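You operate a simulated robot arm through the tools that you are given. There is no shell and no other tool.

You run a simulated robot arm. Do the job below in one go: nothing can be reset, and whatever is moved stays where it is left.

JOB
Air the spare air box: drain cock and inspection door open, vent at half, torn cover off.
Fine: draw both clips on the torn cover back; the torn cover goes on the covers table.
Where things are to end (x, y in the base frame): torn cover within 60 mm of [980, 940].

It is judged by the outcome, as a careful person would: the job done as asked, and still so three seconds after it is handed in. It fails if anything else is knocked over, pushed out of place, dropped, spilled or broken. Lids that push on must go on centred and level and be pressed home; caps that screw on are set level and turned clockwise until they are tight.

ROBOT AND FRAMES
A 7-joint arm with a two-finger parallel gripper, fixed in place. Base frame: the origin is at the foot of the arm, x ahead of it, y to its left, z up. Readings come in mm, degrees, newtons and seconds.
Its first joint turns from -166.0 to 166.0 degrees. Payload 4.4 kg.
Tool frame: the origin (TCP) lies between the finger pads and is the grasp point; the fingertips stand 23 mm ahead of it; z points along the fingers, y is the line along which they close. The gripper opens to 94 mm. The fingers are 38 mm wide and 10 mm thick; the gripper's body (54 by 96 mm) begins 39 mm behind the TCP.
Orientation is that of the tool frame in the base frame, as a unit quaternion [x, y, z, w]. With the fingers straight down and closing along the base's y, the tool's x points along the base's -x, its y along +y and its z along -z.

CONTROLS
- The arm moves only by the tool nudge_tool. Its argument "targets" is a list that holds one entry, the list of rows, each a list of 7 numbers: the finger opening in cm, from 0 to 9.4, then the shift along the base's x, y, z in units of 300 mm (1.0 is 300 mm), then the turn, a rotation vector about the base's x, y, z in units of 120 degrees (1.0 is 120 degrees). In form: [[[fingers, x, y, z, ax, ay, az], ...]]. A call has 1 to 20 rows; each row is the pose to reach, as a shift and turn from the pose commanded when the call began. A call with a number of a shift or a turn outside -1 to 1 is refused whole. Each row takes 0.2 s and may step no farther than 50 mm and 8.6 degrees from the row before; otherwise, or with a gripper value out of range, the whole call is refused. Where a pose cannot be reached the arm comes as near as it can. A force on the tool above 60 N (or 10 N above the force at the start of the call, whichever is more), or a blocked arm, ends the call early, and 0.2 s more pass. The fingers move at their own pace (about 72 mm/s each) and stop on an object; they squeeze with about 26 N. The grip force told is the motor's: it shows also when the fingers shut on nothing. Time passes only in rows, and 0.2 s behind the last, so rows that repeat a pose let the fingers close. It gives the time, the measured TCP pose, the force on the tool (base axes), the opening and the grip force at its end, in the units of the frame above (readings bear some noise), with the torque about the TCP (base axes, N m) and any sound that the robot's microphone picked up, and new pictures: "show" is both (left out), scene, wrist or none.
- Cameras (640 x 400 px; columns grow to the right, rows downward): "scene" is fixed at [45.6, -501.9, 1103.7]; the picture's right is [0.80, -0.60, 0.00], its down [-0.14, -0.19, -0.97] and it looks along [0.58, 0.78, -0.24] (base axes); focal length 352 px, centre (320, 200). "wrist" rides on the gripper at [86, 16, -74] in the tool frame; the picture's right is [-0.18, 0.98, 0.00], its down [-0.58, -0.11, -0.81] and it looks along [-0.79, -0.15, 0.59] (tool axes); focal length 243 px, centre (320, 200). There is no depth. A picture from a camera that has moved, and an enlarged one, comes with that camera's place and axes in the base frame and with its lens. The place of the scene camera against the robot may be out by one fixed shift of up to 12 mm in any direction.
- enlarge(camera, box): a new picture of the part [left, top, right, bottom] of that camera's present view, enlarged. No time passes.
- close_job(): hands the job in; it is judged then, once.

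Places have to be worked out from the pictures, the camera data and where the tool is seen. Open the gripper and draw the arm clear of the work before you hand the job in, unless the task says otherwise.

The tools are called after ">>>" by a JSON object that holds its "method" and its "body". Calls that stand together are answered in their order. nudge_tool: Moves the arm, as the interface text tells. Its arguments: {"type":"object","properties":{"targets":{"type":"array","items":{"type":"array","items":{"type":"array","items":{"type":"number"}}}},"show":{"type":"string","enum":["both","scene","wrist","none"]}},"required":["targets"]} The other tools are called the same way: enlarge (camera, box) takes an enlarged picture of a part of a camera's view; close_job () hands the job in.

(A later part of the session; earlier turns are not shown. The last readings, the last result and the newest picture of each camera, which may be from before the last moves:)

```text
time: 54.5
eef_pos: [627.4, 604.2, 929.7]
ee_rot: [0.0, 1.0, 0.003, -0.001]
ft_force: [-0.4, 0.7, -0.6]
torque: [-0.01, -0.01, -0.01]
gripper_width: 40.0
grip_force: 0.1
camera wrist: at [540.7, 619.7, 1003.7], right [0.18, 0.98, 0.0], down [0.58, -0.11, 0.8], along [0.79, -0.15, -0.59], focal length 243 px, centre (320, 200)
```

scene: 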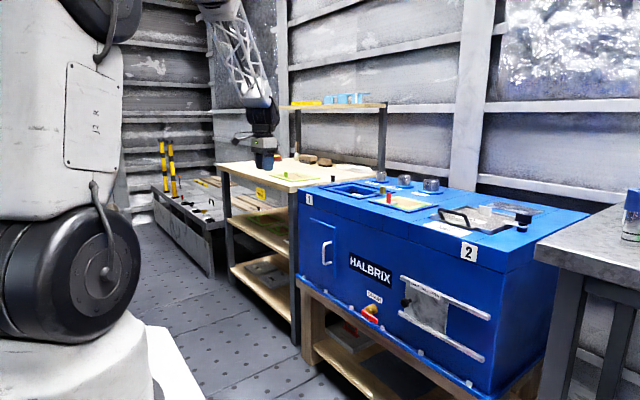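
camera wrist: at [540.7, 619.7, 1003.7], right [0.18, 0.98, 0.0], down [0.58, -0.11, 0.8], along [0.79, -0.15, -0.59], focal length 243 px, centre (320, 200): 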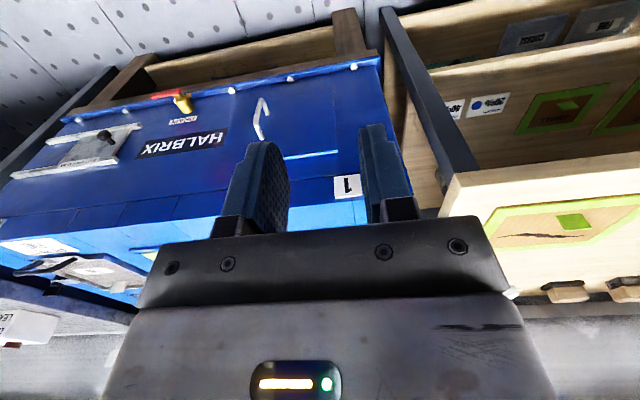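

Next I'll take the tool to the front of the box at a 40° pitch so that the wrist camera looks straight at the drain cock and vent.

>>> {"method": "nudge_tool", "body": {"targets": [[[4.0, -0.06, -0.1, -0.05, 0, 0, 0], [4.0, -0.12, -0.2, -0.12, 0, -0.04, 0], [4.0, -0.18, -0.3, -0.19, 0, -0.09, 0], [4.0, -0.24, -0.4, -0.26, 0, -0.14, 0], [4.0, -0.3, -0.5, -0.33, 0, -0.19, 0], [4.0, -0.35, -0.6, -0.41, 0, -0.24, 0], [4.0, -0.357, -0.7, -0.49, 0, -0.29, 0], [4.0, -0.357, -0.8, -0.57, 0, -0.333, 0], [4.0, -0.357, -0.9, -0.64, 0, -0.333, 0], [4.0, -0.357, -1.0, -0.7, 0, -0.333, 0]]], "show": "none"}}

>>> {"method": "nudge_tool", "body": {"targets": [[[4.0, 0, -0.13, -0.07, 0, 0, 0], [4.0, 0, -0.26, -0.14, 0, 0, 0], [4.0, 0, -0.39, -0.21, 0, 0, 0], [4.0, 0, -0.5, -0.25, 0, 0, 0]]]}}

>>> {"method": "enlarge", "body": {"camera": "wrist", "box": [150, 0, 490, 220]}}

```text
time: 56.8
eef_pos: [520.0, 306.4, 719.5]
ee_rot: [-0.001, 0.94, 0.003, 0.341]
ft_force: [0.0, 0.2, 1.4]
torque: [0.02, -0.04, -0.01]
gripper_width: 40.1
grip_force: 0.0
```

```text
time: 57.8
eef_pos: [518.3, 155.6, 645.3]
ee_rot: [0.0, 0.94, 0.002, 0.34]
ft_force: [0.4, 0.2, -0.2]
torque: [0.03, -0.02, 0.03]
gripper_width: 39.9
grip_force: 0.0
camera wrist: at [403.8, 171.7, 645.4], right [0.14, 0.98, 0.12], down [-0.07, -0.11, 0.99], along [0.99, -0.15, 0.05], focal length 243 px, centre (320, 200)
```

scene: 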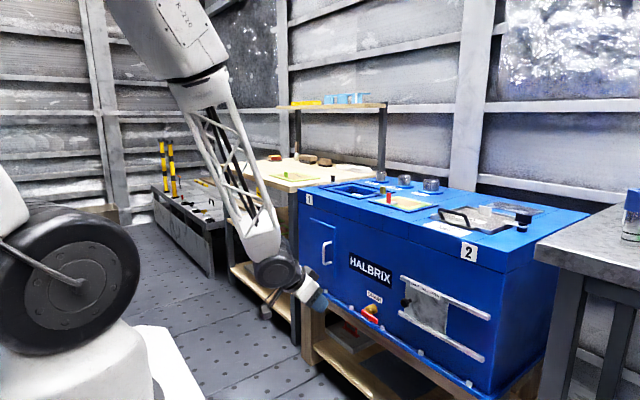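
wrist: 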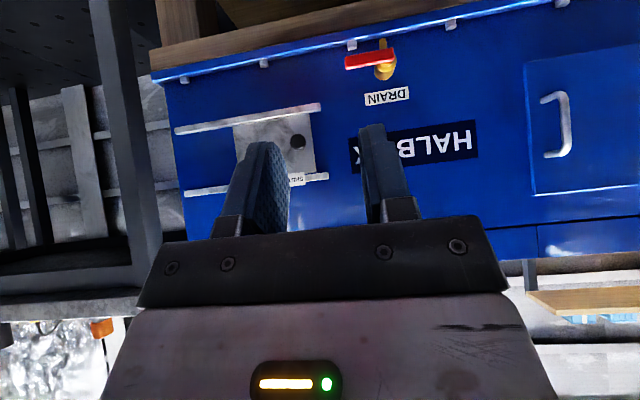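

```text
1.82 times, centred on (320, 110) of wrist
camera zoom: at [403.8, 171.7, 645.4], right [0.14, 0.98, 0.12], down [-0.07, -0.11, 0.99], along [0.99, -0.15, 0.05], focal length 441 px, centre (320, 364)
```

zoom: 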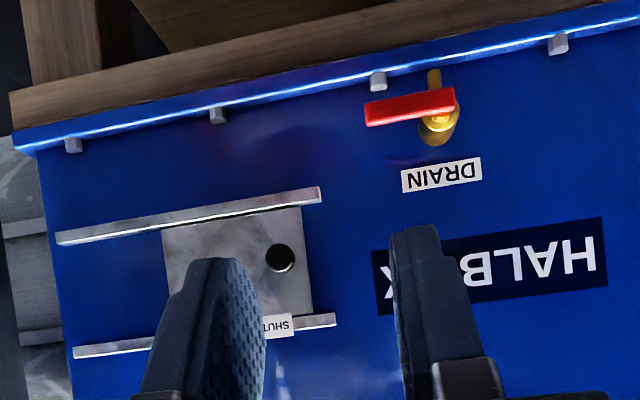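

The picture (upside-down) shows the vent plate against its +y end with the knob, rails extending to −y. I'll raise the camera 110 mm so the vent's label comes out from behind the finger.

>>> {"method": "nudge_tool", "body": {"targets": [[[4.0, 0, -0.1, 0.12, 0, 0, 0], [4.0, 0, -0.2, 0.24, 0, 0, 0], [4.0, 0, -0.3, 0.36, 0, 0, 0], [4.0, 0, -0.33, 0.4, 0, 0, 0]]], "show": "wrist"}}

>>> {"method": "enlarge", "body": {"camera": "wrist", "box": [190, 20, 390, 150]}}

>>> {"method": "enlarge", "body": {"camera": "scene", "box": [390, 260, 500, 365]}}

```text
time: 58.8
eef_pos: [517.6, 57.3, 764.0]
ee_rot: [-0.001, 0.941, 0.003, 0.34]
ft_force: [-0.1, -0.8, -0.1]
torque: [-0.01, -0.03, 0.02]
gripper_width: 39.8
grip_force: 0.1
camera wrist: at [403.0, 73.5, 765.6], right [0.14, 0.98, 0.12], down [-0.07, -0.11, 0.99], along [0.99, -0.15, 0.05], focal length 243 px, centre (320, 200)
```

wrist: 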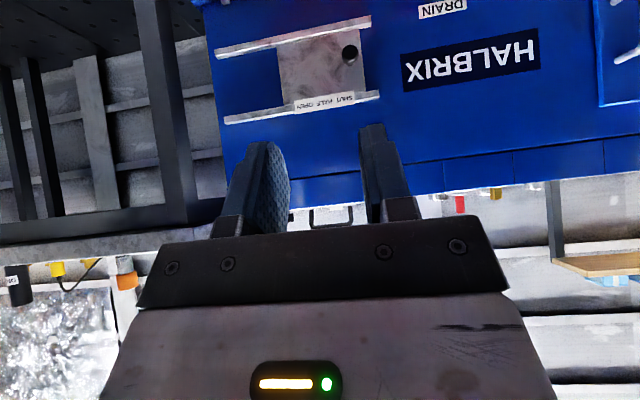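

```text
3.08 times, centred on (290, 85) of wrist
camera zoom: at [403.0, 73.5, 765.6], right [0.14, 0.98, 0.12], down [-0.07, -0.11, 0.99], along [0.99, -0.15, 0.05], focal length 746 px, centre (412, 554)
```

zoom: 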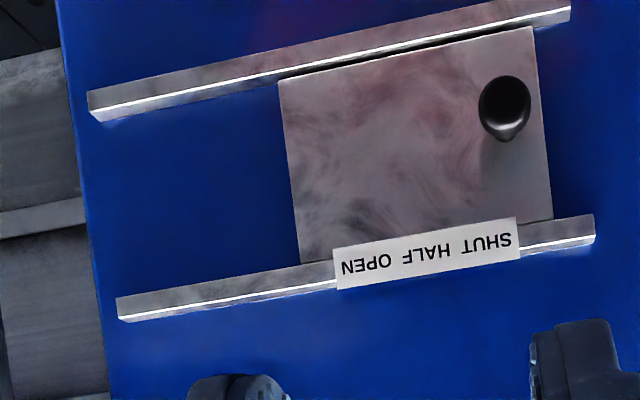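

```text
3.81 times, centred on (445, 312) of scene
camera zoom: at [45.6, -501.9, 1103.7], right [0.8, -0.6, 0.0], down [-0.14, -0.19, -0.97], along [0.58, 0.78, -0.24], focal length 1342 px, centre (-156, -229)
```

zoom: 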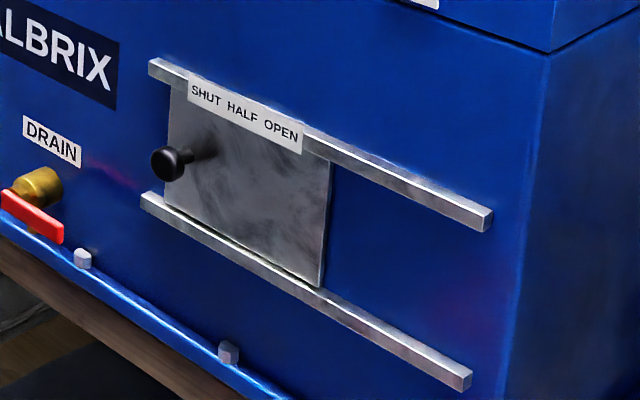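

The label reads SHUT–HALF–OPEN toward −y. The knob head triangulates to ≈[792,88,567]. I'll go to a pre-grasp point ≈[724,88,644] with fingers open.

>>> {"method": "nudge_tool", "body": {"targets": [[[6.0, 0.12, 0.02, -0.06, 0, 0, 0], [6.0, 0.24, 0.04, -0.12, 0, 0, 0], [6.0, 0.36, 0.06, -0.18, 0, 0, 0], [6.0, 0.48, 0.08, -0.25, 0, 0, 0], [6.0, 0.58, 0.1, -0.33, 0, 0, 0], [6.0, 0.687, 0.102, -0.4, 0, 0, 0]]]}}

>>> {"method": "enlarge", "body": {"camera": "wrist", "box": [200, 20, 440, 170]}}

```text
time: 60.1
eef_pos: [724.0, 89.4, 645.2]
ee_rot: [0.0, 0.94, 0.002, 0.341]
ft_force: [0.3, -0.6, -0.1]
torque: [0.0, 0.02, 0.01]
gripper_width: 60.0
grip_force: 0.0
camera wrist: at [609.0, 104.3, 645.7], right [0.14, 0.98, 0.12], down [-0.07, -0.11, 0.99], along [0.99, -0.15, 0.05], focal length 243 px, centre (320, 200)
```

scene: 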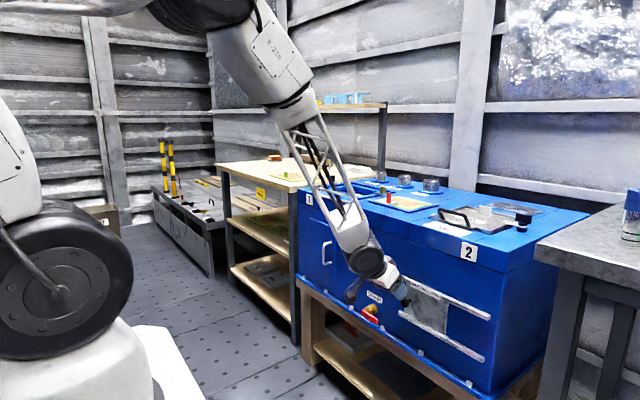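
wrist: 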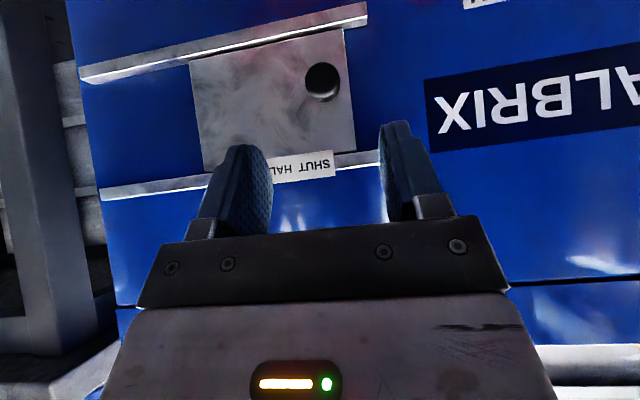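

```text
2.67 times, centred on (320, 95) of wrist
camera zoom: at [609.0, 104.3, 645.7], right [0.14, 0.98, 0.12], down [-0.07, -0.11, 0.99], along [0.99, -0.15, 0.05], focal length 647 px, centre (320, 480)
```

zoom: 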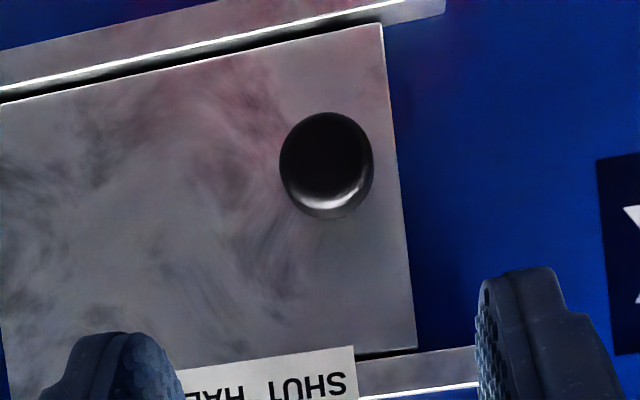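

The knob is at ≈[792.5,89,567]. I'll advance along the tool axis to it and close.

>>> {"method": "nudge_tool", "body": {"targets": [[[6.0, 0.07, 0, -0.087, 0, 0, 0], [6.0, 0.14, 0, -0.17, 0, 0, 0], [6.0, 0.213, 0, -0.26, 0, 0, 0], [6.0, 0.213, 0, -0.26, 0, 0, 0], [3.5, 0.213, 0, -0.26, 0, 0, 0], [1.5, 0.213, 0, -0.26, 0, 0, 0], [1.5, 0.213, 0, -0.26, 0, 0, 0], [1.5, 0.213, 0, -0.26, 0, 0, 0]]]}}

>>> {"method": "enlarge", "body": {"camera": "wrist", "box": [200, 50, 440, 200]}}

```text
time: 62.1
eef_pos: [788.0, 89.6, 565.7]
ee_rot: [0.0, 0.941, 0.002, 0.338]
ft_force: [-4.3, 0.0, 5.4]
torque: [-0.01, 0.03, -0.43]
gripper_width: 25.8
grip_force: 45.3
stopped in row 8: the force on the tool passed its limit at 61 N (the readings are from after the stop); the commanded pose is now the measured one
camera wrist: at [673.0, 105.5, 567.8], right [0.14, 0.98, 0.12], down [-0.06, -0.11, 0.99], along [0.99, -0.15, 0.05], focal length 243 px, centre (320, 200)
```

scene: 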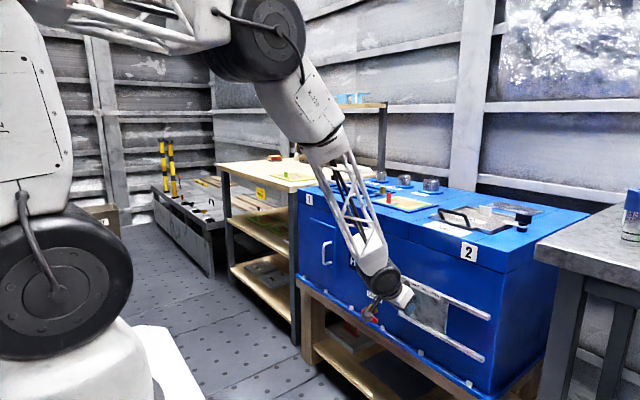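
wrist: 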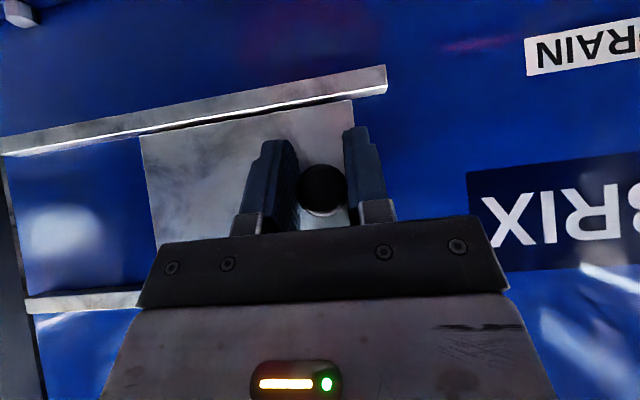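

```text
2.67 times, centred on (320, 125) of wrist
camera zoom: at [673.0, 105.5, 567.8], right [0.14, 0.98, 0.12], down [-0.06, -0.11, 0.99], along [0.99, -0.15, 0.05], focal length 647 px, centre (320, 400)
```

zoom: 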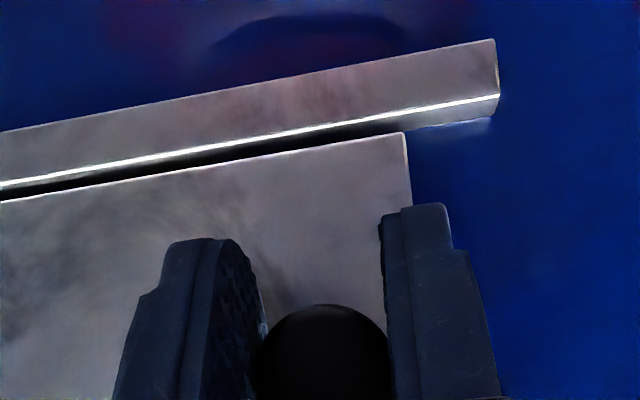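

Knob gripped (25.8 mm) at y=89.6. I'll slide it along −y in steps, watching force and sound.

>>> {"method": "nudge_tool", "body": {"targets": [[[1.5, 0, -0.017, 0, 0, 0, 0], [1.5, 0, -0.033, 0, 0, 0, 0], [1.5, 0, -0.05, 0, 0, 0, 0], [1.5, 0, -0.067, 0, 0, 0, 0], [1.5, 0, -0.083, 0, 0, 0, 0], [1.5, 0, -0.1, 0, 0, 0, 0]]]}}

>>> {"method": "enlarge", "body": {"camera": "scene", "box": [380, 250, 510, 370]}}

```text
time: 63.5
eef_pos: [788.6, 60.5, 567.2]
ee_rot: [0.001, 0.941, 0.002, 0.338]
ft_force: [-22.5, -1.9, 19.2]
torque: [-0.18, -0.3, -0.13]
gripper_width: 25.4
grip_force: 45.9
stopped in row 6: the force on the tool passed its limit at 64 N (the readings are from after the stop); the commanded pose is now the measured one
camera wrist: at [673.0, 76.3, 567.6], right [0.14, 0.98, 0.12], down [-0.06, -0.11, 0.99], along [0.99, -0.15, 0.05], focal length 243 px, centre (320, 200)
```

scene: 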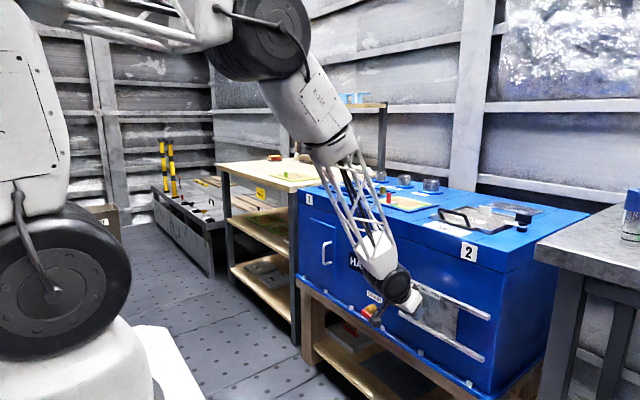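
wrist: 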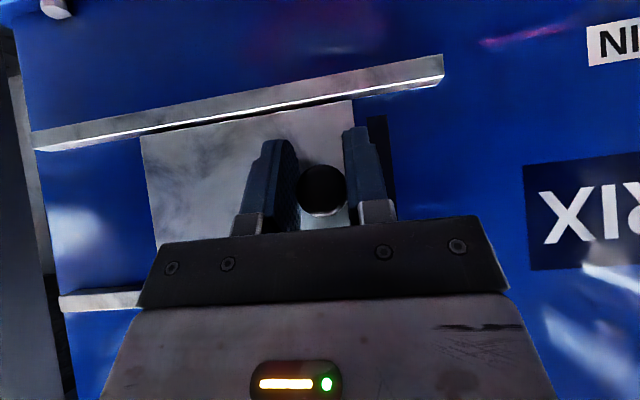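

```text
3.33 times, centred on (445, 310) of scene
camera zoom: at [45.6, -501.9, 1103.7], right [0.8, -0.6, 0.0], down [-0.14, -0.19, -0.97], along [0.58, 0.78, -0.24], focal length 1175 px, centre (-97, -167)
```

zoom: 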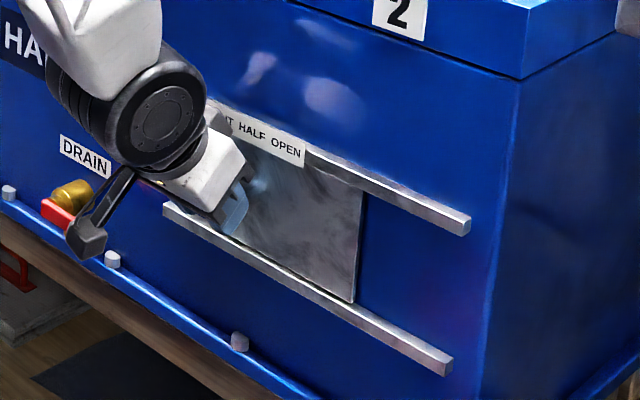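

The plate moved 29 mm (vent hole starts to show), and the stop came from axial pushing force. I'll ease back slightly along the tool axis and continue along −y in finer steps.

>>> {"method": "nudge_tool", "body": {"targets": [[[1.5, -0.007, 0, 0.008, 0, 0, 0], [1.5, -0.007, -0.01, 0.008, 0, 0, 0], [1.5, -0.007, -0.02, 0.008, 0, 0, 0], [1.5, -0.007, -0.03, 0.008, 0, 0, 0], [1.5, -0.007, -0.04, 0.008, 0, 0, 0], [1.5, -0.007, -0.05, 0.008, 0, 0, 0]]], "show": "wrist"}}

```text
time: 65.0
eef_pos: [785.2, 46.1, 568.2]
ee_rot: [0.001, 0.942, 0.0, 0.336]
ft_force: [3.9, 2.0, -19.1]
torque: [-0.02, 0.29, 0.05]
gripper_width: 25.7
grip_force: 44.9
camera wrist: at [671.0, 62.0, 570.2], right [0.14, 0.98, 0.12], down [-0.06, -0.11, 0.99], along [0.99, -0.15, 0.04], focal length 243 px, centre (320, 200)
```

wrist: 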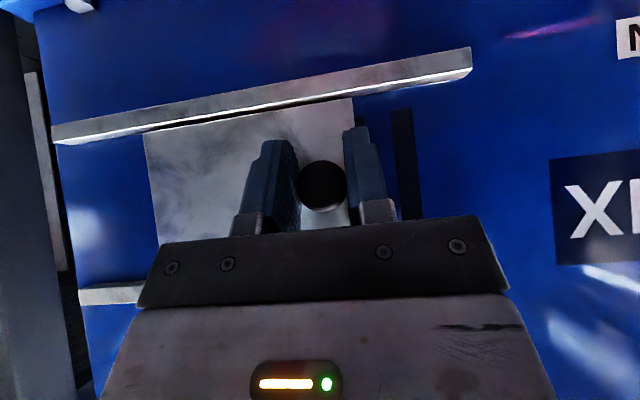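

The slide moves freely now (43 mm from start); dark vent slots appear at the +y side. I'll continue to find the open end of travel.

>>> {"method": "nudge_tool", "body": {"targets": [[[1.5, 0, -0.01, 0, 0, 0, 0], [1.5, 0, -0.02, 0, 0, 0, 0], [1.5, 0, -0.03, 0, 0, 0, 0], [1.5, 0, -0.04, 0, 0, 0, 0], [1.5, 0, -0.05, 0, 0, 0, 0], [1.5, 0, -0.06, 0, 0, 0, 0], [1.5, 0, -0.07, 0, 0, 0, 0], [1.5, 0, -0.08, 0, 0, 0, 0]]], "show": "wrist"}}

```text
time: 66.8
eef_pos: [786.8, 25.2, 569.3]
ee_rot: [0.006, 0.947, -0.017, 0.321]
ft_force: [14.0, 2.2, 1.9]
torque: [0.08, -0.83, 0.02]
gripper_width: 25.8
grip_force: 44.4
out of reach, approached as far as the arm can: row 4, 5, 6, 7, 8
camera wrist: at [673.1, 44.5, 575.2], right [0.17, 0.98, 0.08], down [-0.03, -0.08, 1.0], along [0.99, -0.17, 0.02], focal length 243 px, centre (320, 200)
```

wrist: 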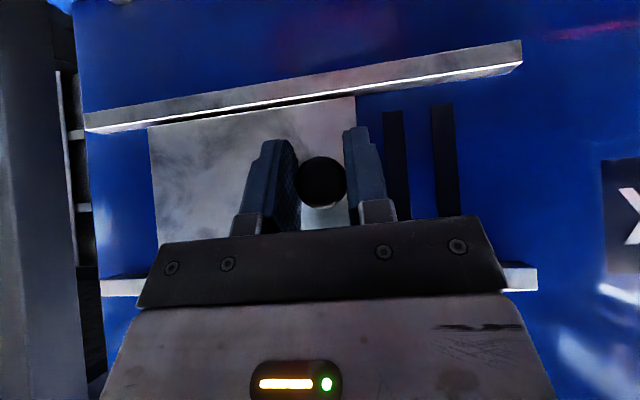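

The arm nears a wrist joint limit at this pitch (the vent has moved 64 mm with no stop yet; slots show). I'll open, reduce the pitch to ≈28° about the knob, and regrip.

>>> {"method": "nudge_tool", "body": {"targets": [[[4.0, 0, 0, 0, 0, 0, 0], [6.0, 0, 0, 0, 0, 0, 0], [6.0, 0, 0, 0, 0.007, 0.04, 0.005], [6.0, 0, 0, -0.006, 0.0143, 0.0788, 0.0095], [6.0, 0, 0, -0.006, 0.0143, 0.0788, 0.0095], [3.5, 0, 0, -0.006, 0.0143, 0.0788, 0.0095], [2.0, 0, 0, -0.006, 0.0143, 0.0788, 0.0095], [2.0, 0, 0, -0.006, 0.0143, 0.0788, 0.0095]]], "show": "wrist"}}

```text
time: 68.5
eef_pos: [785.2, 22.5, 566.1]
ee_rot: [-0.004, 0.965, 0.02, 0.26]
ft_force: [-0.2, -1.1, 1.9]
torque: [0.07, 0.39, -0.02]
gripper_width: 25.3
grip_force: 45.2
out of reach, approached as far as the arm can: row 3
camera wrist: at [672.5, 34.9, 586.9], right [0.14, 0.98, 0.13], down [0.1, -0.14, 0.98], along [0.98, -0.13, -0.12], focal length 243 px, centre (320, 200)
```

wrist: 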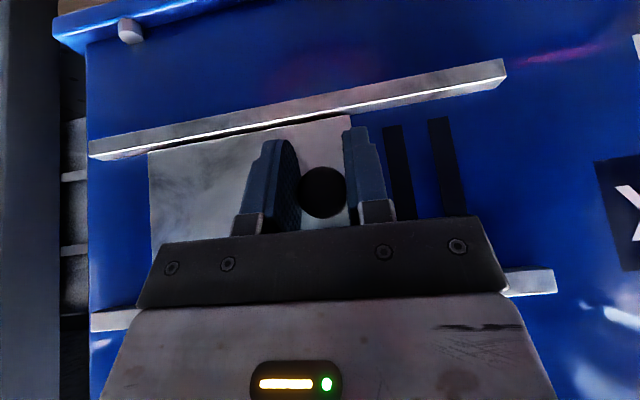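

Regripped at pitch 30°. Continuing along −y to find the end of travel.

>>> {"method": "nudge_tool", "body": {"targets": [[[2.0, 0, -0.01, 0, 0, 0, 0], [2.0, 0, -0.02, 0, 0, 0, 0], [2.0, 0, -0.03, 0, 0, 0, 0], [2.0, 0, -0.04, 0, 0, 0, 0], [2.0, 0, -0.05, 0, 0, 0, 0], [2.0, 0, -0.06, 0, 0, 0, 0], [2.0, 0, -0.07, 0, 0, 0, 0], [2.0, 0, -0.08, 0, 0, 0, 0]]], "show": "wrist"}}

```text
time: 70.3
eef_pos: [783.8, -3.1, 567.0]
ee_rot: [-0.004, 0.966, 0.02, 0.259]
ft_force: [16.0, 2.0, -20.0]
torque: [0.06, 0.22, 0.01]
gripper_width: 25.4
grip_force: 45.0
camera wrist: at [672.5, 10.8, 587.2], right [0.14, 0.98, 0.13], down [0.1, -0.14, 0.98], along [0.98, -0.13, -0.12], focal length 243 px, centre (320, 200)
```

wrist: 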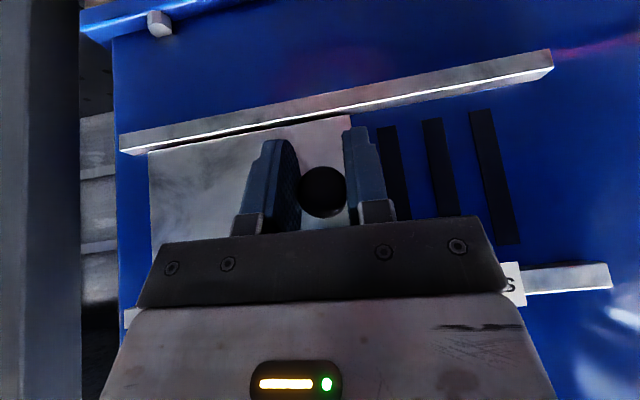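

Travel is 92 mm so far with three slots bared, still no stop. I'll go on a bit, easing 2 mm forward along the tool.

>>> {"method": "nudge_tool", "body": {"targets": [[[2.0, 0.003, -0.01, -0.005, 0, 0, 0], [2.0, 0.003, -0.02, -0.005, 0, 0, 0], [2.0, 0.003, -0.03, -0.005, 0, 0, 0], [2.0, 0.003, -0.04, -0.005, 0, 0, 0], [2.0, 0.003, -0.05, -0.005, 0, 0, 0], [2.0, 0.003, -0.06, -0.005, 0, 0, 0]]], "show": "wrist"}}

```text
time: 71.4
eef_pos: [786.5, -10.7, 565.8]
ee_rot: [-0.006, 0.966, 0.022, 0.259]
ft_force: [-5.4, 15.4, 5.3]
torque: [0.02, 0.14, 0.18]
gripper_width: 25.2
grip_force: 45.0
stopped in row 5: the force on the tool passed its limit at 67 N (the readings are from after the stop); the commanded pose is now the measured one
camera wrist: at [673.6, 2.0, 586.1], right [0.14, 0.98, 0.13], down [0.1, -0.14, 0.98], along [0.99, -0.12, -0.12], focal length 243 px, centre (320, 200)
```

wrist: 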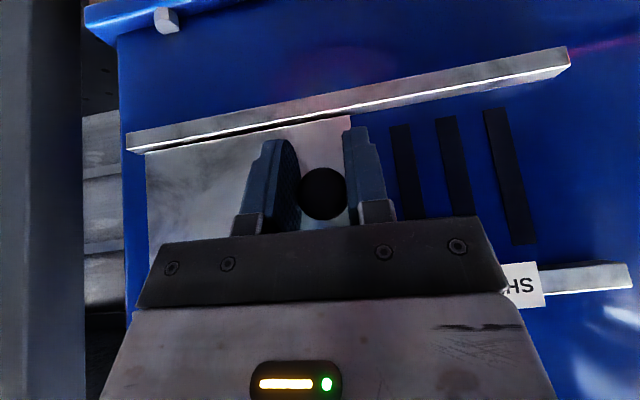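

Hard stop at y≈−11: full travel is ≈100 mm (89.4 → −10.7), so half is y≈39, which also sits under the HALF word. I'll slide back +50 mm.

>>> {"method": "nudge_tool", "body": {"targets": [[[2.0, 0, 0.017, 0, 0, 0, 0], [2.0, 0, 0.033, 0, 0, 0, 0], [2.0, 0, 0.05, 0, 0, 0, 0], [2.0, 0, 0.067, 0, 0, 0, 0], [2.0, 0, 0.083, 0, 0, 0, 0], [2.0, 0, 0.1, 0, 0, 0, 0], [2.0, 0, 0.117, 0, 0, 0, 0], [2.0, 0, 0.133, 0, 0, 0, 0], [2.0, 0, 0.15, 0, 0, 0, 0], [2.0, 0, 0.167, 0, 0, 0, 0]]], "show": "wrist"}}

```text
time: 73.6
eef_pos: [786.7, 39.2, 565.1]
ee_rot: [-0.007, 0.966, 0.021, 0.259]
ft_force: [-16.3, -1.6, 18.4]
torque: [0.02, 0.03, 0.01]
gripper_width: 25.5
grip_force: 45.7
camera wrist: at [673.8, 51.2, 585.8], right [0.14, 0.98, 0.13], down [0.1, -0.14, 0.98], along [0.99, -0.12, -0.12], focal length 243 px, centre (320, 200)
```

wrist: 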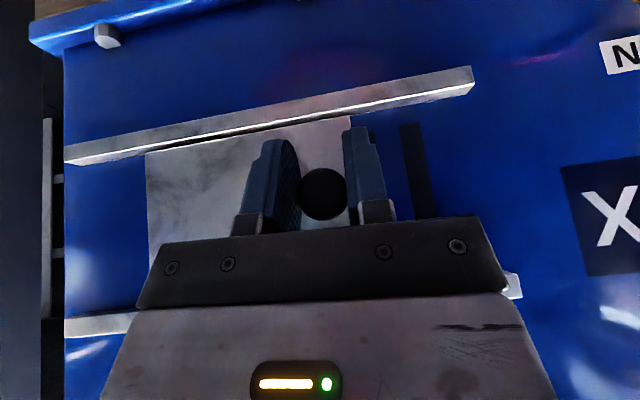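

The knob is at y=39.2, half way. I'll release it and back off along the tool axis.

>>> {"method": "nudge_tool", "body": {"targets": [[[2.0, -0.004, 0, 0.006, 0, 0, 0], [3.5, -0.004, 0, 0.006, 0, 0, 0], [5.0, -0.004, 0, 0.006, 0, 0, 0], [6.0, -0.004, 0, 0.006, 0, 0, 0], [6.0, -0.08, 0, 0.1, 0, 0, 0], [6.0, -0.17, 0, 0.2, 0, 0, 0], [6.0, -0.28, 0.02, 0.3, 0, 0, 0], [6.0, -0.4, 0.04, 0.4, 0, 0, 0], [6.0, -0.52, 0.06, 0.48, 0, 0, 0]]]}}

>>> {"method": "enlarge", "body": {"camera": "wrist", "box": [190, 0, 470, 180]}}

>>> {"method": "enlarge", "body": {"camera": "scene", "box": [380, 260, 510, 370]}}

```text
time: 75.6
eef_pos: [631.2, 58.3, 707.6]
ee_rot: [-0.006, 0.966, 0.022, 0.259]
ft_force: [0.1, 0.0, 0.3]
torque: [-0.01, -0.05, 0.0]
gripper_width: 59.8
grip_force: 0.1
camera wrist: at [517.6, 70.2, 729.0], right [0.14, 0.98, 0.13], down [0.1, -0.14, 0.98], along [0.99, -0.12, -0.12], focal length 243 px, centre (320, 200)
```

scene: 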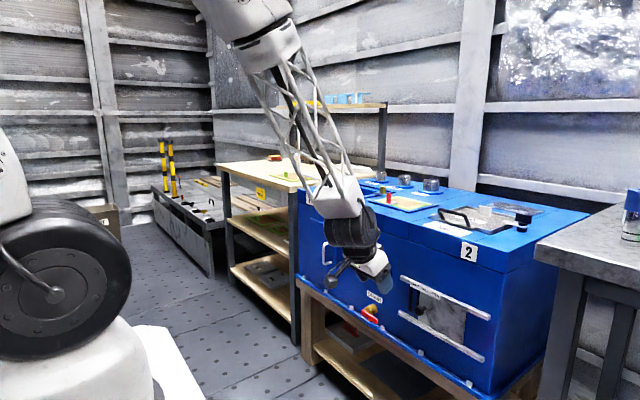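
wrist: 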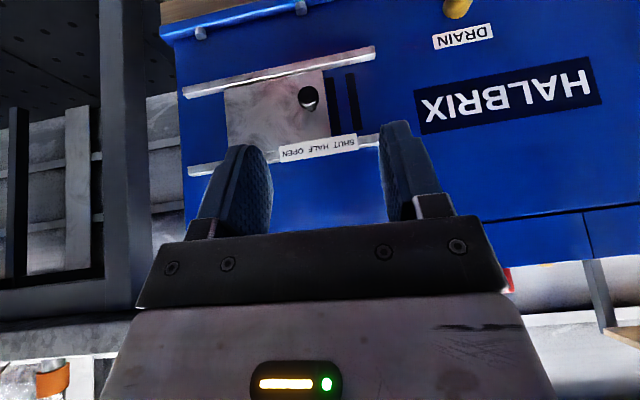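

```text
2.22 times, centred on (330, 90) of wrist
camera zoom: at [517.6, 70.2, 729.0], right [0.14, 0.98, 0.13], down [0.1, -0.14, 0.98], along [0.99, -0.12, -0.12], focal length 539 px, centre (298, 444)
```

zoom: 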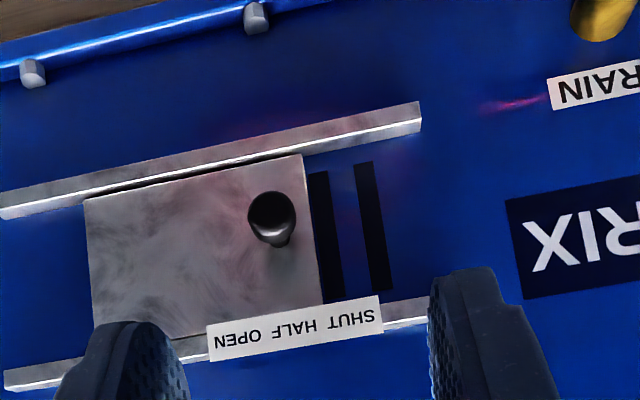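

```text
3.64 times, centred on (445, 315) of scene
camera zoom: at [45.6, -501.9, 1103.7], right [0.8, -0.6, 0.0], down [-0.14, -0.19, -0.97], along [0.58, 0.78, -0.24], focal length 1282 px, centre (-134, -218)
```

zoom: 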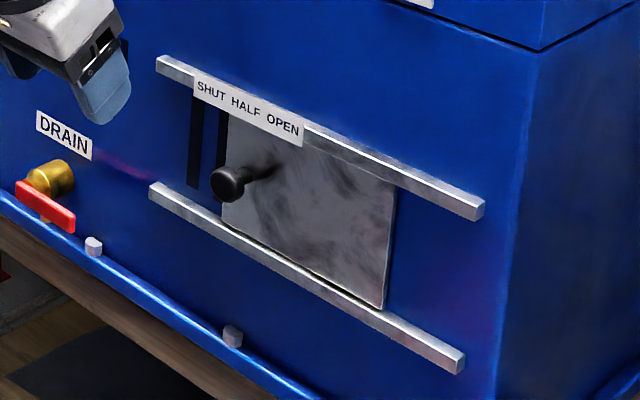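

The vent knob now sits under HALF. Next the drain cock: I'll move to a nearer viewing pose and straighten the slight tool roll.

>>> {"method": "nudge_tool", "body": {"targets": [[[4.0, 0.01, 0.12, -0.09, -0.0094, 0, -0.005], [2.0, 0.02, 0.24, -0.18, -0.0188, 0, -0.011], [1.0, 0.03, 0.36, -0.27, -0.0188, 0, -0.011], [0.0, 0.03, 0.473, -0.36, -0.0188, 0, -0.011]]]}}

>>> {"method": "enlarge", "body": {"camera": "wrist", "box": [230, 10, 430, 135]}}

>>> {"method": "enlarge", "body": {"camera": "scene", "box": [350, 285, 400, 330]}}

```text
time: 76.6
eef_pos: [638.8, 199.8, 600.5]
ee_rot: [-0.001, 0.965, 0.0, 0.261]
ft_force: [-0.9, -0.5, -0.4]
torque: [-0.06, -0.01, -0.01]
gripper_width: 0.0
grip_force: 25.2
camera wrist: at [526.0, 216.0, 621.4], right [0.16, 0.98, 0.09], down [0.1, -0.11, 0.99], along [0.98, -0.15, -0.12], focal length 243 px, centre (320, 200)
```

scene: 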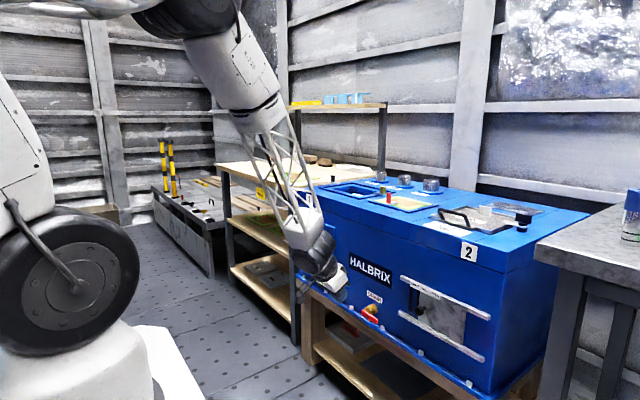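
wrist: 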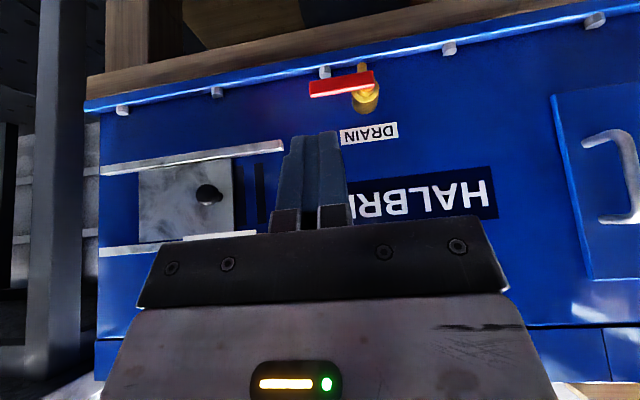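

```text
3.20 times, centred on (330, 72) of wrist
camera zoom: at [526.0, 216.0, 621.4], right [0.16, 0.98, 0.09], down [0.1, -0.11, 0.99], along [0.98, -0.15, -0.12], focal length 776 px, centre (288, 608)
```

zoom: 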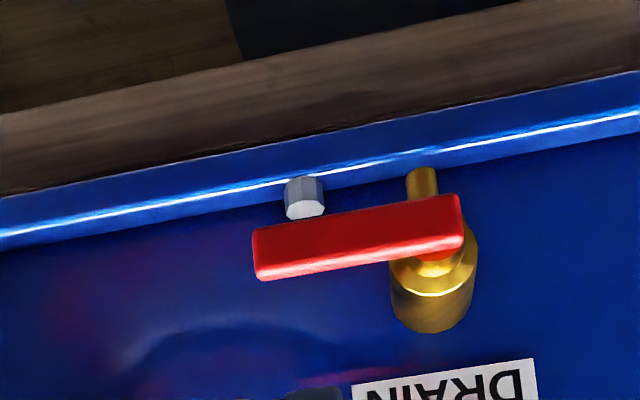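

```text
8.89 times, centred on (375, 308) of scene
camera zoom: at [45.6, -501.9, 1103.7], right [0.8, -0.6, 0.0], down [-0.14, -0.19, -0.97], along [0.58, 0.78, -0.24], focal length 3132 px, centre (-169, -756)
```

zoom: 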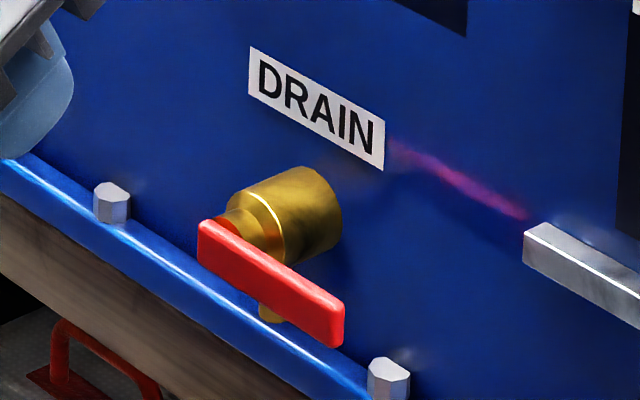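

The cock's lever front is at x≈766, pivot ≈(y 238, z 474), end at y≈178; outlet points down. I'll bring the closed fingertips above the lever's free end.

>>> {"method": "nudge_tool", "body": {"targets": [[[0.0, 0.12, -0.02, -0.04, 0, 0, 0], [0.0, 0.25, -0.04, -0.08, 0, 0, 0], [0.0, 0.36, -0.055, -0.14, 0, 0, 0], [0.0, 0.434, -0.056, -0.2, 0, 0, 0], [0.0, 0.434, -0.056, -0.28, 0, 0, 0]]]}}

>>> {"method": "enlarge", "body": {"camera": "wrist", "box": [230, 30, 430, 180]}}

>>> {"method": "enlarge", "body": {"camera": "scene", "box": [320, 255, 420, 340]}}

```text
time: 77.8
eef_pos: [769.2, 182.7, 517.2]
ee_rot: [-0.001, 0.966, 0.0, 0.259]
ft_force: [-0.9, -0.3, -0.1]
torque: [0.0, 0.04, -0.04]
gripper_width: 0.0
grip_force: 26.2
camera wrist: at [656.3, 198.1, 536.8], right [0.16, 0.98, 0.09], down [0.1, -0.11, 0.99], along [0.98, -0.15, -0.12], focal length 243 px, centre (320, 200)
```

scene: 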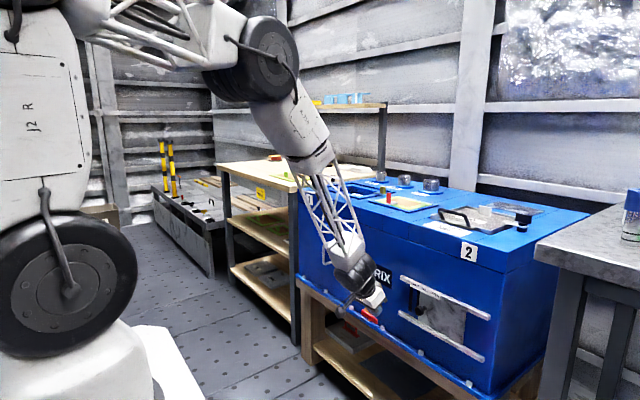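
wrist: 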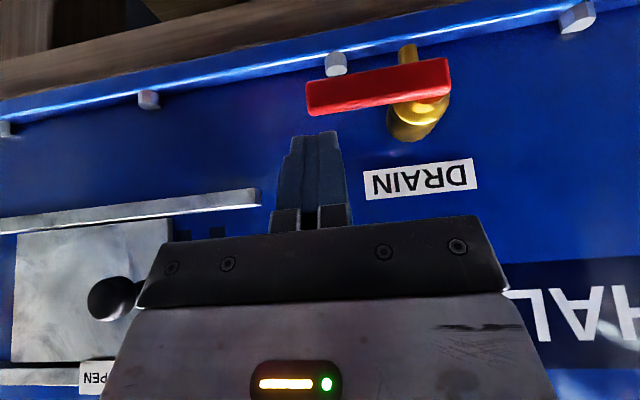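

```text
2.67 times, centred on (330, 105) of wrist
camera zoom: at [656.3, 198.1, 536.8], right [0.16, 0.98, 0.09], down [0.1, -0.11, 0.99], along [0.98, -0.15, -0.12], focal length 647 px, centre (293, 453)
```

zoom: 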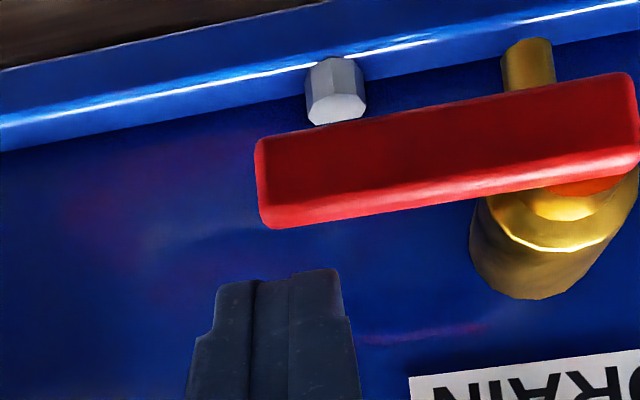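

```text
4.71 times, centred on (370, 298) of scene
camera zoom: at [45.6, -501.9, 1103.7], right [0.8, -0.6, 0.0], down [-0.14, -0.19, -0.97], along [0.58, 0.78, -0.24], focal length 1658 px, centre (85, -259)
```

zoom: 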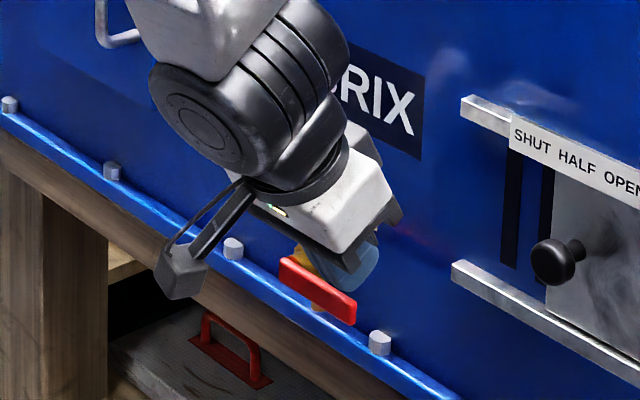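

The fingertips hang just above the lever's free end. I'll press down gently about 25 mm and see whether the lever turns downward.

>>> {"method": "nudge_tool", "body": {"targets": [[[0.0, 0, 0.01, -0.02, 0, 0, 0], [0.0, 0, 0.01, -0.04, 0, 0, 0], [0.0, 0, 0.01, -0.053, 0, 0, 0], [0.0, 0, 0.01, -0.066, 0, 0, 0], [0.0, 0, 0.011, -0.08, 0, 0, 0]]]}}

>>> {"method": "enlarge", "body": {"camera": "wrist", "box": [230, 30, 430, 180]}}

```text
time: 78.6
eef_pos: [770.0, 185.6, 502.7]
ee_rot: [0.0, 0.966, 0.0, 0.26]
ft_force: [-32.2, -5.2, 35.2]
torque: [-0.08, 0.68, 0.26]
gripper_width: 0.0
grip_force: 26.3
stopped in row 4: the force on the tool passed its limit at 77 N (the readings are from after the stop); the commanded pose is now the measured one
camera wrist: at [657.6, 200.8, 522.6], right [0.16, 0.98, 0.09], down [0.1, -0.11, 0.99], along [0.98, -0.15, -0.11], focal length 243 px, centre (320, 200)
```

scene: 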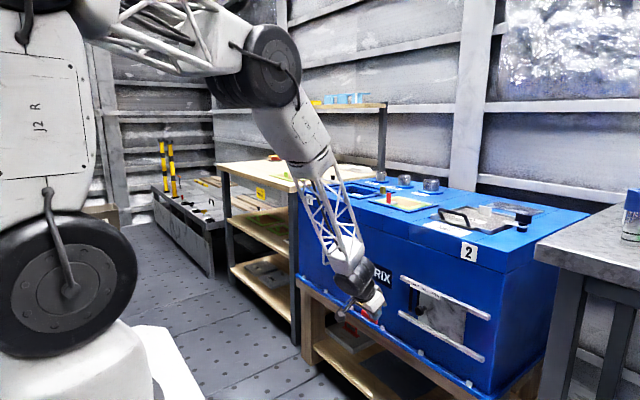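
wrist: 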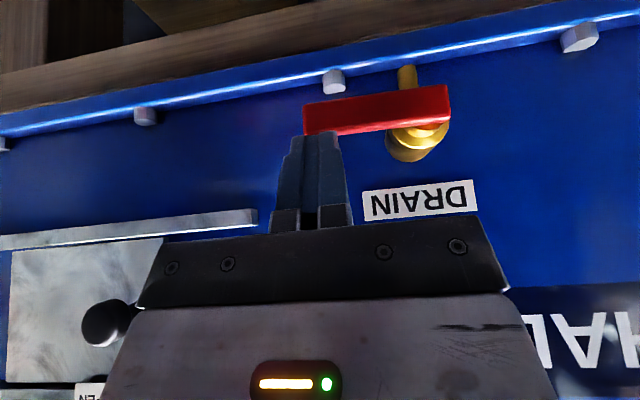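

```text
2.67 times, centred on (330, 105) of wrist
camera zoom: at [657.6, 200.8, 522.6], right [0.16, 0.98, 0.09], down [0.1, -0.11, 0.99], along [0.98, -0.15, -0.11], focal length 647 px, centre (293, 453)
```

zoom: 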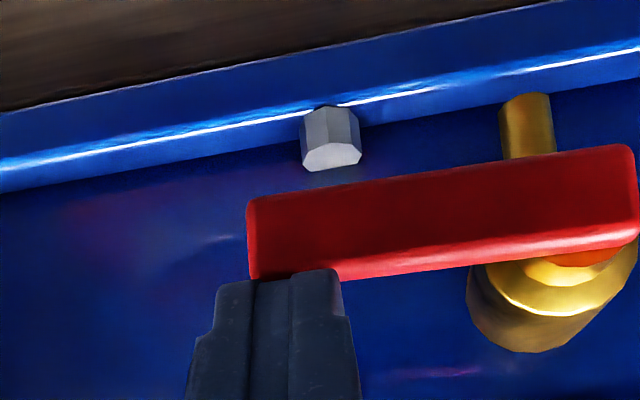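

Downward pressing met a firm stop (lever did not turn), so the lever must turn upward. I'll back off and re-orient to grip the lever end front-to-back (fingers closing along x) with the tool nearly vertical, so I can swing it up.

>>> {"method": "nudge_tool", "body": {"targets": [[[0.0, -0.03, 0, 0.06, 0, 0, 0], [0.0, -0.1, 0, 0.16, 0, 0.04, 0], [0.0, -0.18, 0, 0.26, 0, 0.1, 0], [0.0, -0.25, 0, 0.36, 0, 0.16, 0], [0.0, -0.28, 0, 0.42, 0, 0.21, 0], [0.0, -0.28, 0, 0.42, 0, 0.25, 0]]], "show": "none"}}

>>> {"method": "nudge_tool", "body": {"targets": [[[1.0, 0, 0, 0, 0, 0, 0.07], [2.0, 0, 0, 0, 0, 0, 0.14], [3.0, 0, 0, 0, 0, 0, 0.21], [4.0, 0, 0, 0, 0, 0, 0.28], [4.0, 0, 0, 0, 0, 0, 0.35], [4.0, 0, 0, 0, 0, 0, 0.42], [4.0, 0, 0, 0, 0, 0, 0.49], [4.0, 0, 0, 0, 0, 0, 0.56], [4.0, 0, 0, 0, 0, 0, 0.63], [4.0, 0, 0, 0, 0, 0, 0.69], [4.0, 0, 0, 0, 0, 0, 0.75]]], "show": "none"}}

>>> {"method": "nudge_tool", "body": {"targets": [[[4.0, 0, 0, 0, 0, -0.05, 0], [4.0, 0, 0, 0, 0, -0.1, 0]]]}}

```text
time: 80.0
eef_pos: [680.0, 183.9, 626.1]
ee_rot: [0.0, 1.0, -0.001, -0.002]
ft_force: [-1.6, -0.3, -3.8]
torque: [0.04, -0.15, 0.0]
gripper_width: 0.0
grip_force: 25.6
```

```text
time: 82.4
eef_pos: [687.0, 184.7, 627.2]
ee_rot: [0.708, -0.706, 0.0, -0.001]
ft_force: [-0.2, -0.4, 0.6]
torque: [0.03, 0.0, 0.01]
gripper_width: 39.9
grip_force: 0.0
```

```text
time: 83.0
eef_pos: [687.0, 184.7, 627.7]
ee_rot: [0.703, -0.703, 0.074, -0.075]
ft_force: [0.7, -0.3, 0.5]
torque: [-0.02, 0.01, -0.01]
gripper_width: 40.1
grip_force: 0.0
camera wrist: at [654.9, 98.0, 696.7], right [-0.96, 0.18, -0.21], down [-0.06, 0.58, 0.81], along [0.27, 0.79, -0.55], focal length 243 px, centre (320, 200)
```

scene: 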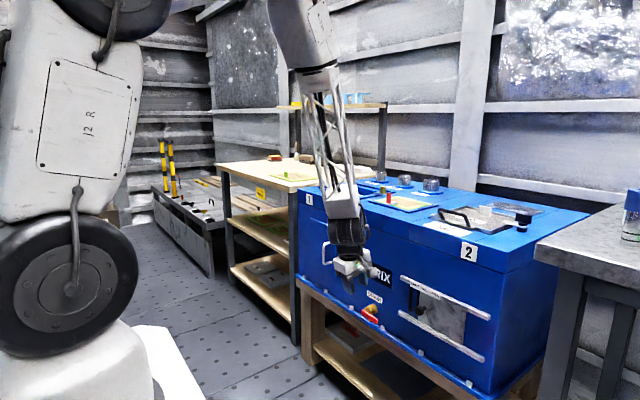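
wrist: 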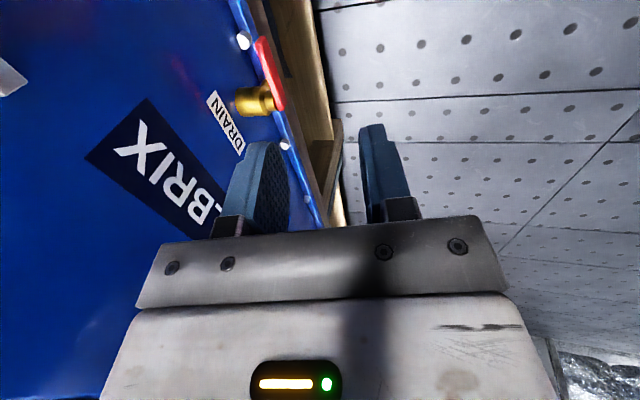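

This side view shows the lever's profile well. Let me enlarge it to measure the lever's x position.

>>> {"method": "enlarge", "body": {"camera": "wrist", "box": [200, 10, 340, 140]}}

```text
3.08 times, centred on (270, 75) of wrist
camera zoom: at [654.9, 98.0, 696.7], right [-0.96, 0.18, -0.21], down [-0.06, 0.58, 0.81], along [0.27, 0.79, -0.55], focal length 746 px, centre (474, 585)
```

zoom: 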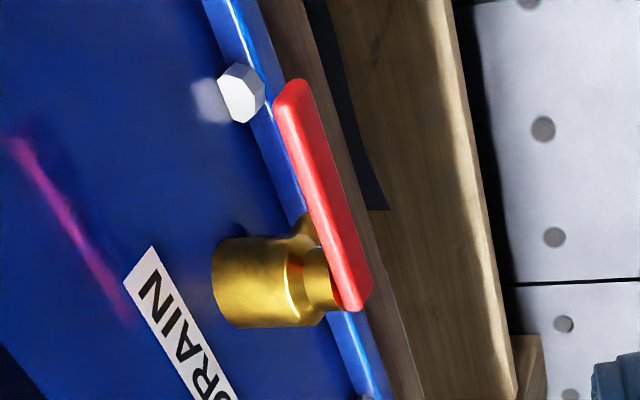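

The lever bar is ≈9 mm thick around x≈769.5, with its free end at y≈174. I'll move above it and lower the open fingers, one in front and one behind the lever end.

>>> {"method": "nudge_tool", "body": {"targets": [[[4.0, 0.1, 0.002, -0.08, 0, 0, 0], [4.0, 0.2, 0.004, -0.18, 0, 0, 0], [4.0, 0.275, 0.005, -0.29, 0, 0, 0]]]}}

>>> {"method": "enlarge", "body": {"camera": "wrist", "box": [200, 30, 440, 220]}}

>>> {"method": "enlarge", "body": {"camera": "scene", "box": [320, 235, 420, 340]}}

```text
time: 83.8
eef_pos: [770.5, 187.4, 539.2]
ee_rot: [0.704, -0.703, 0.073, -0.075]
ft_force: [1.0, -0.1, 0.1]
torque: [0.0, 0.01, 0.01]
gripper_width: 40.1
grip_force: 0.0
camera wrist: at [739.0, 99.8, 608.0], right [-0.96, 0.18, -0.21], down [-0.06, 0.58, 0.81], along [0.27, 0.79, -0.55], focal length 243 px, centre (320, 200)
```

scene: 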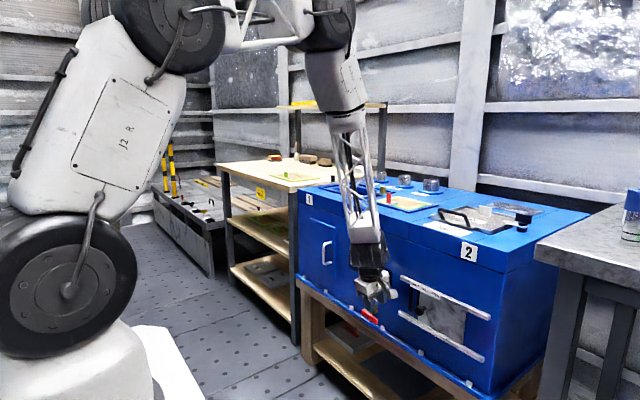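
wrist: 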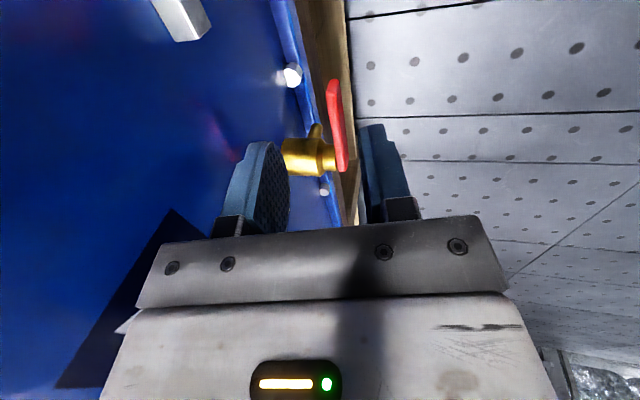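

```text
2.11 times, centred on (320, 125) of wrist
camera zoom: at [739.0, 99.8, 608.0], right [-0.96, 0.18, -0.21], down [-0.06, 0.58, 0.81], along [0.27, 0.79, -0.55], focal length 511 px, centre (320, 358)
```

zoom: 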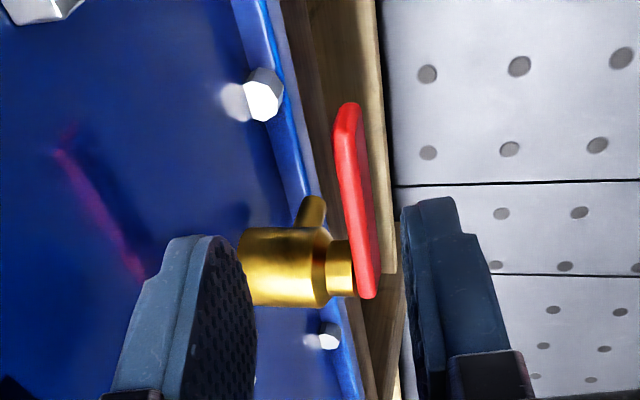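

```text
3.81 times, centred on (370, 288) of scene
camera zoom: at [45.6, -501.9, 1103.7], right [0.8, -0.6, 0.0], down [-0.14, -0.19, -0.97], along [0.58, 0.78, -0.24], focal length 1342 px, centre (130, -133)
```

zoom: 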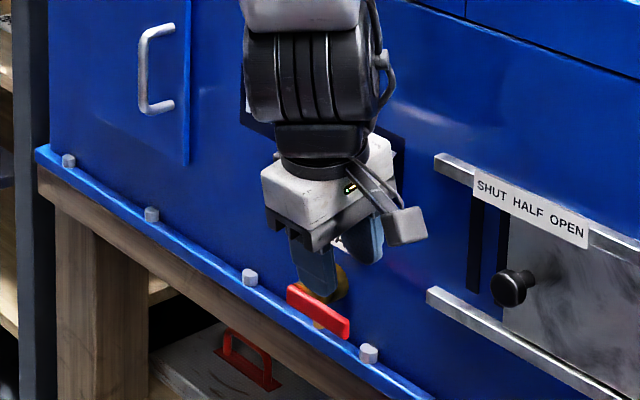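

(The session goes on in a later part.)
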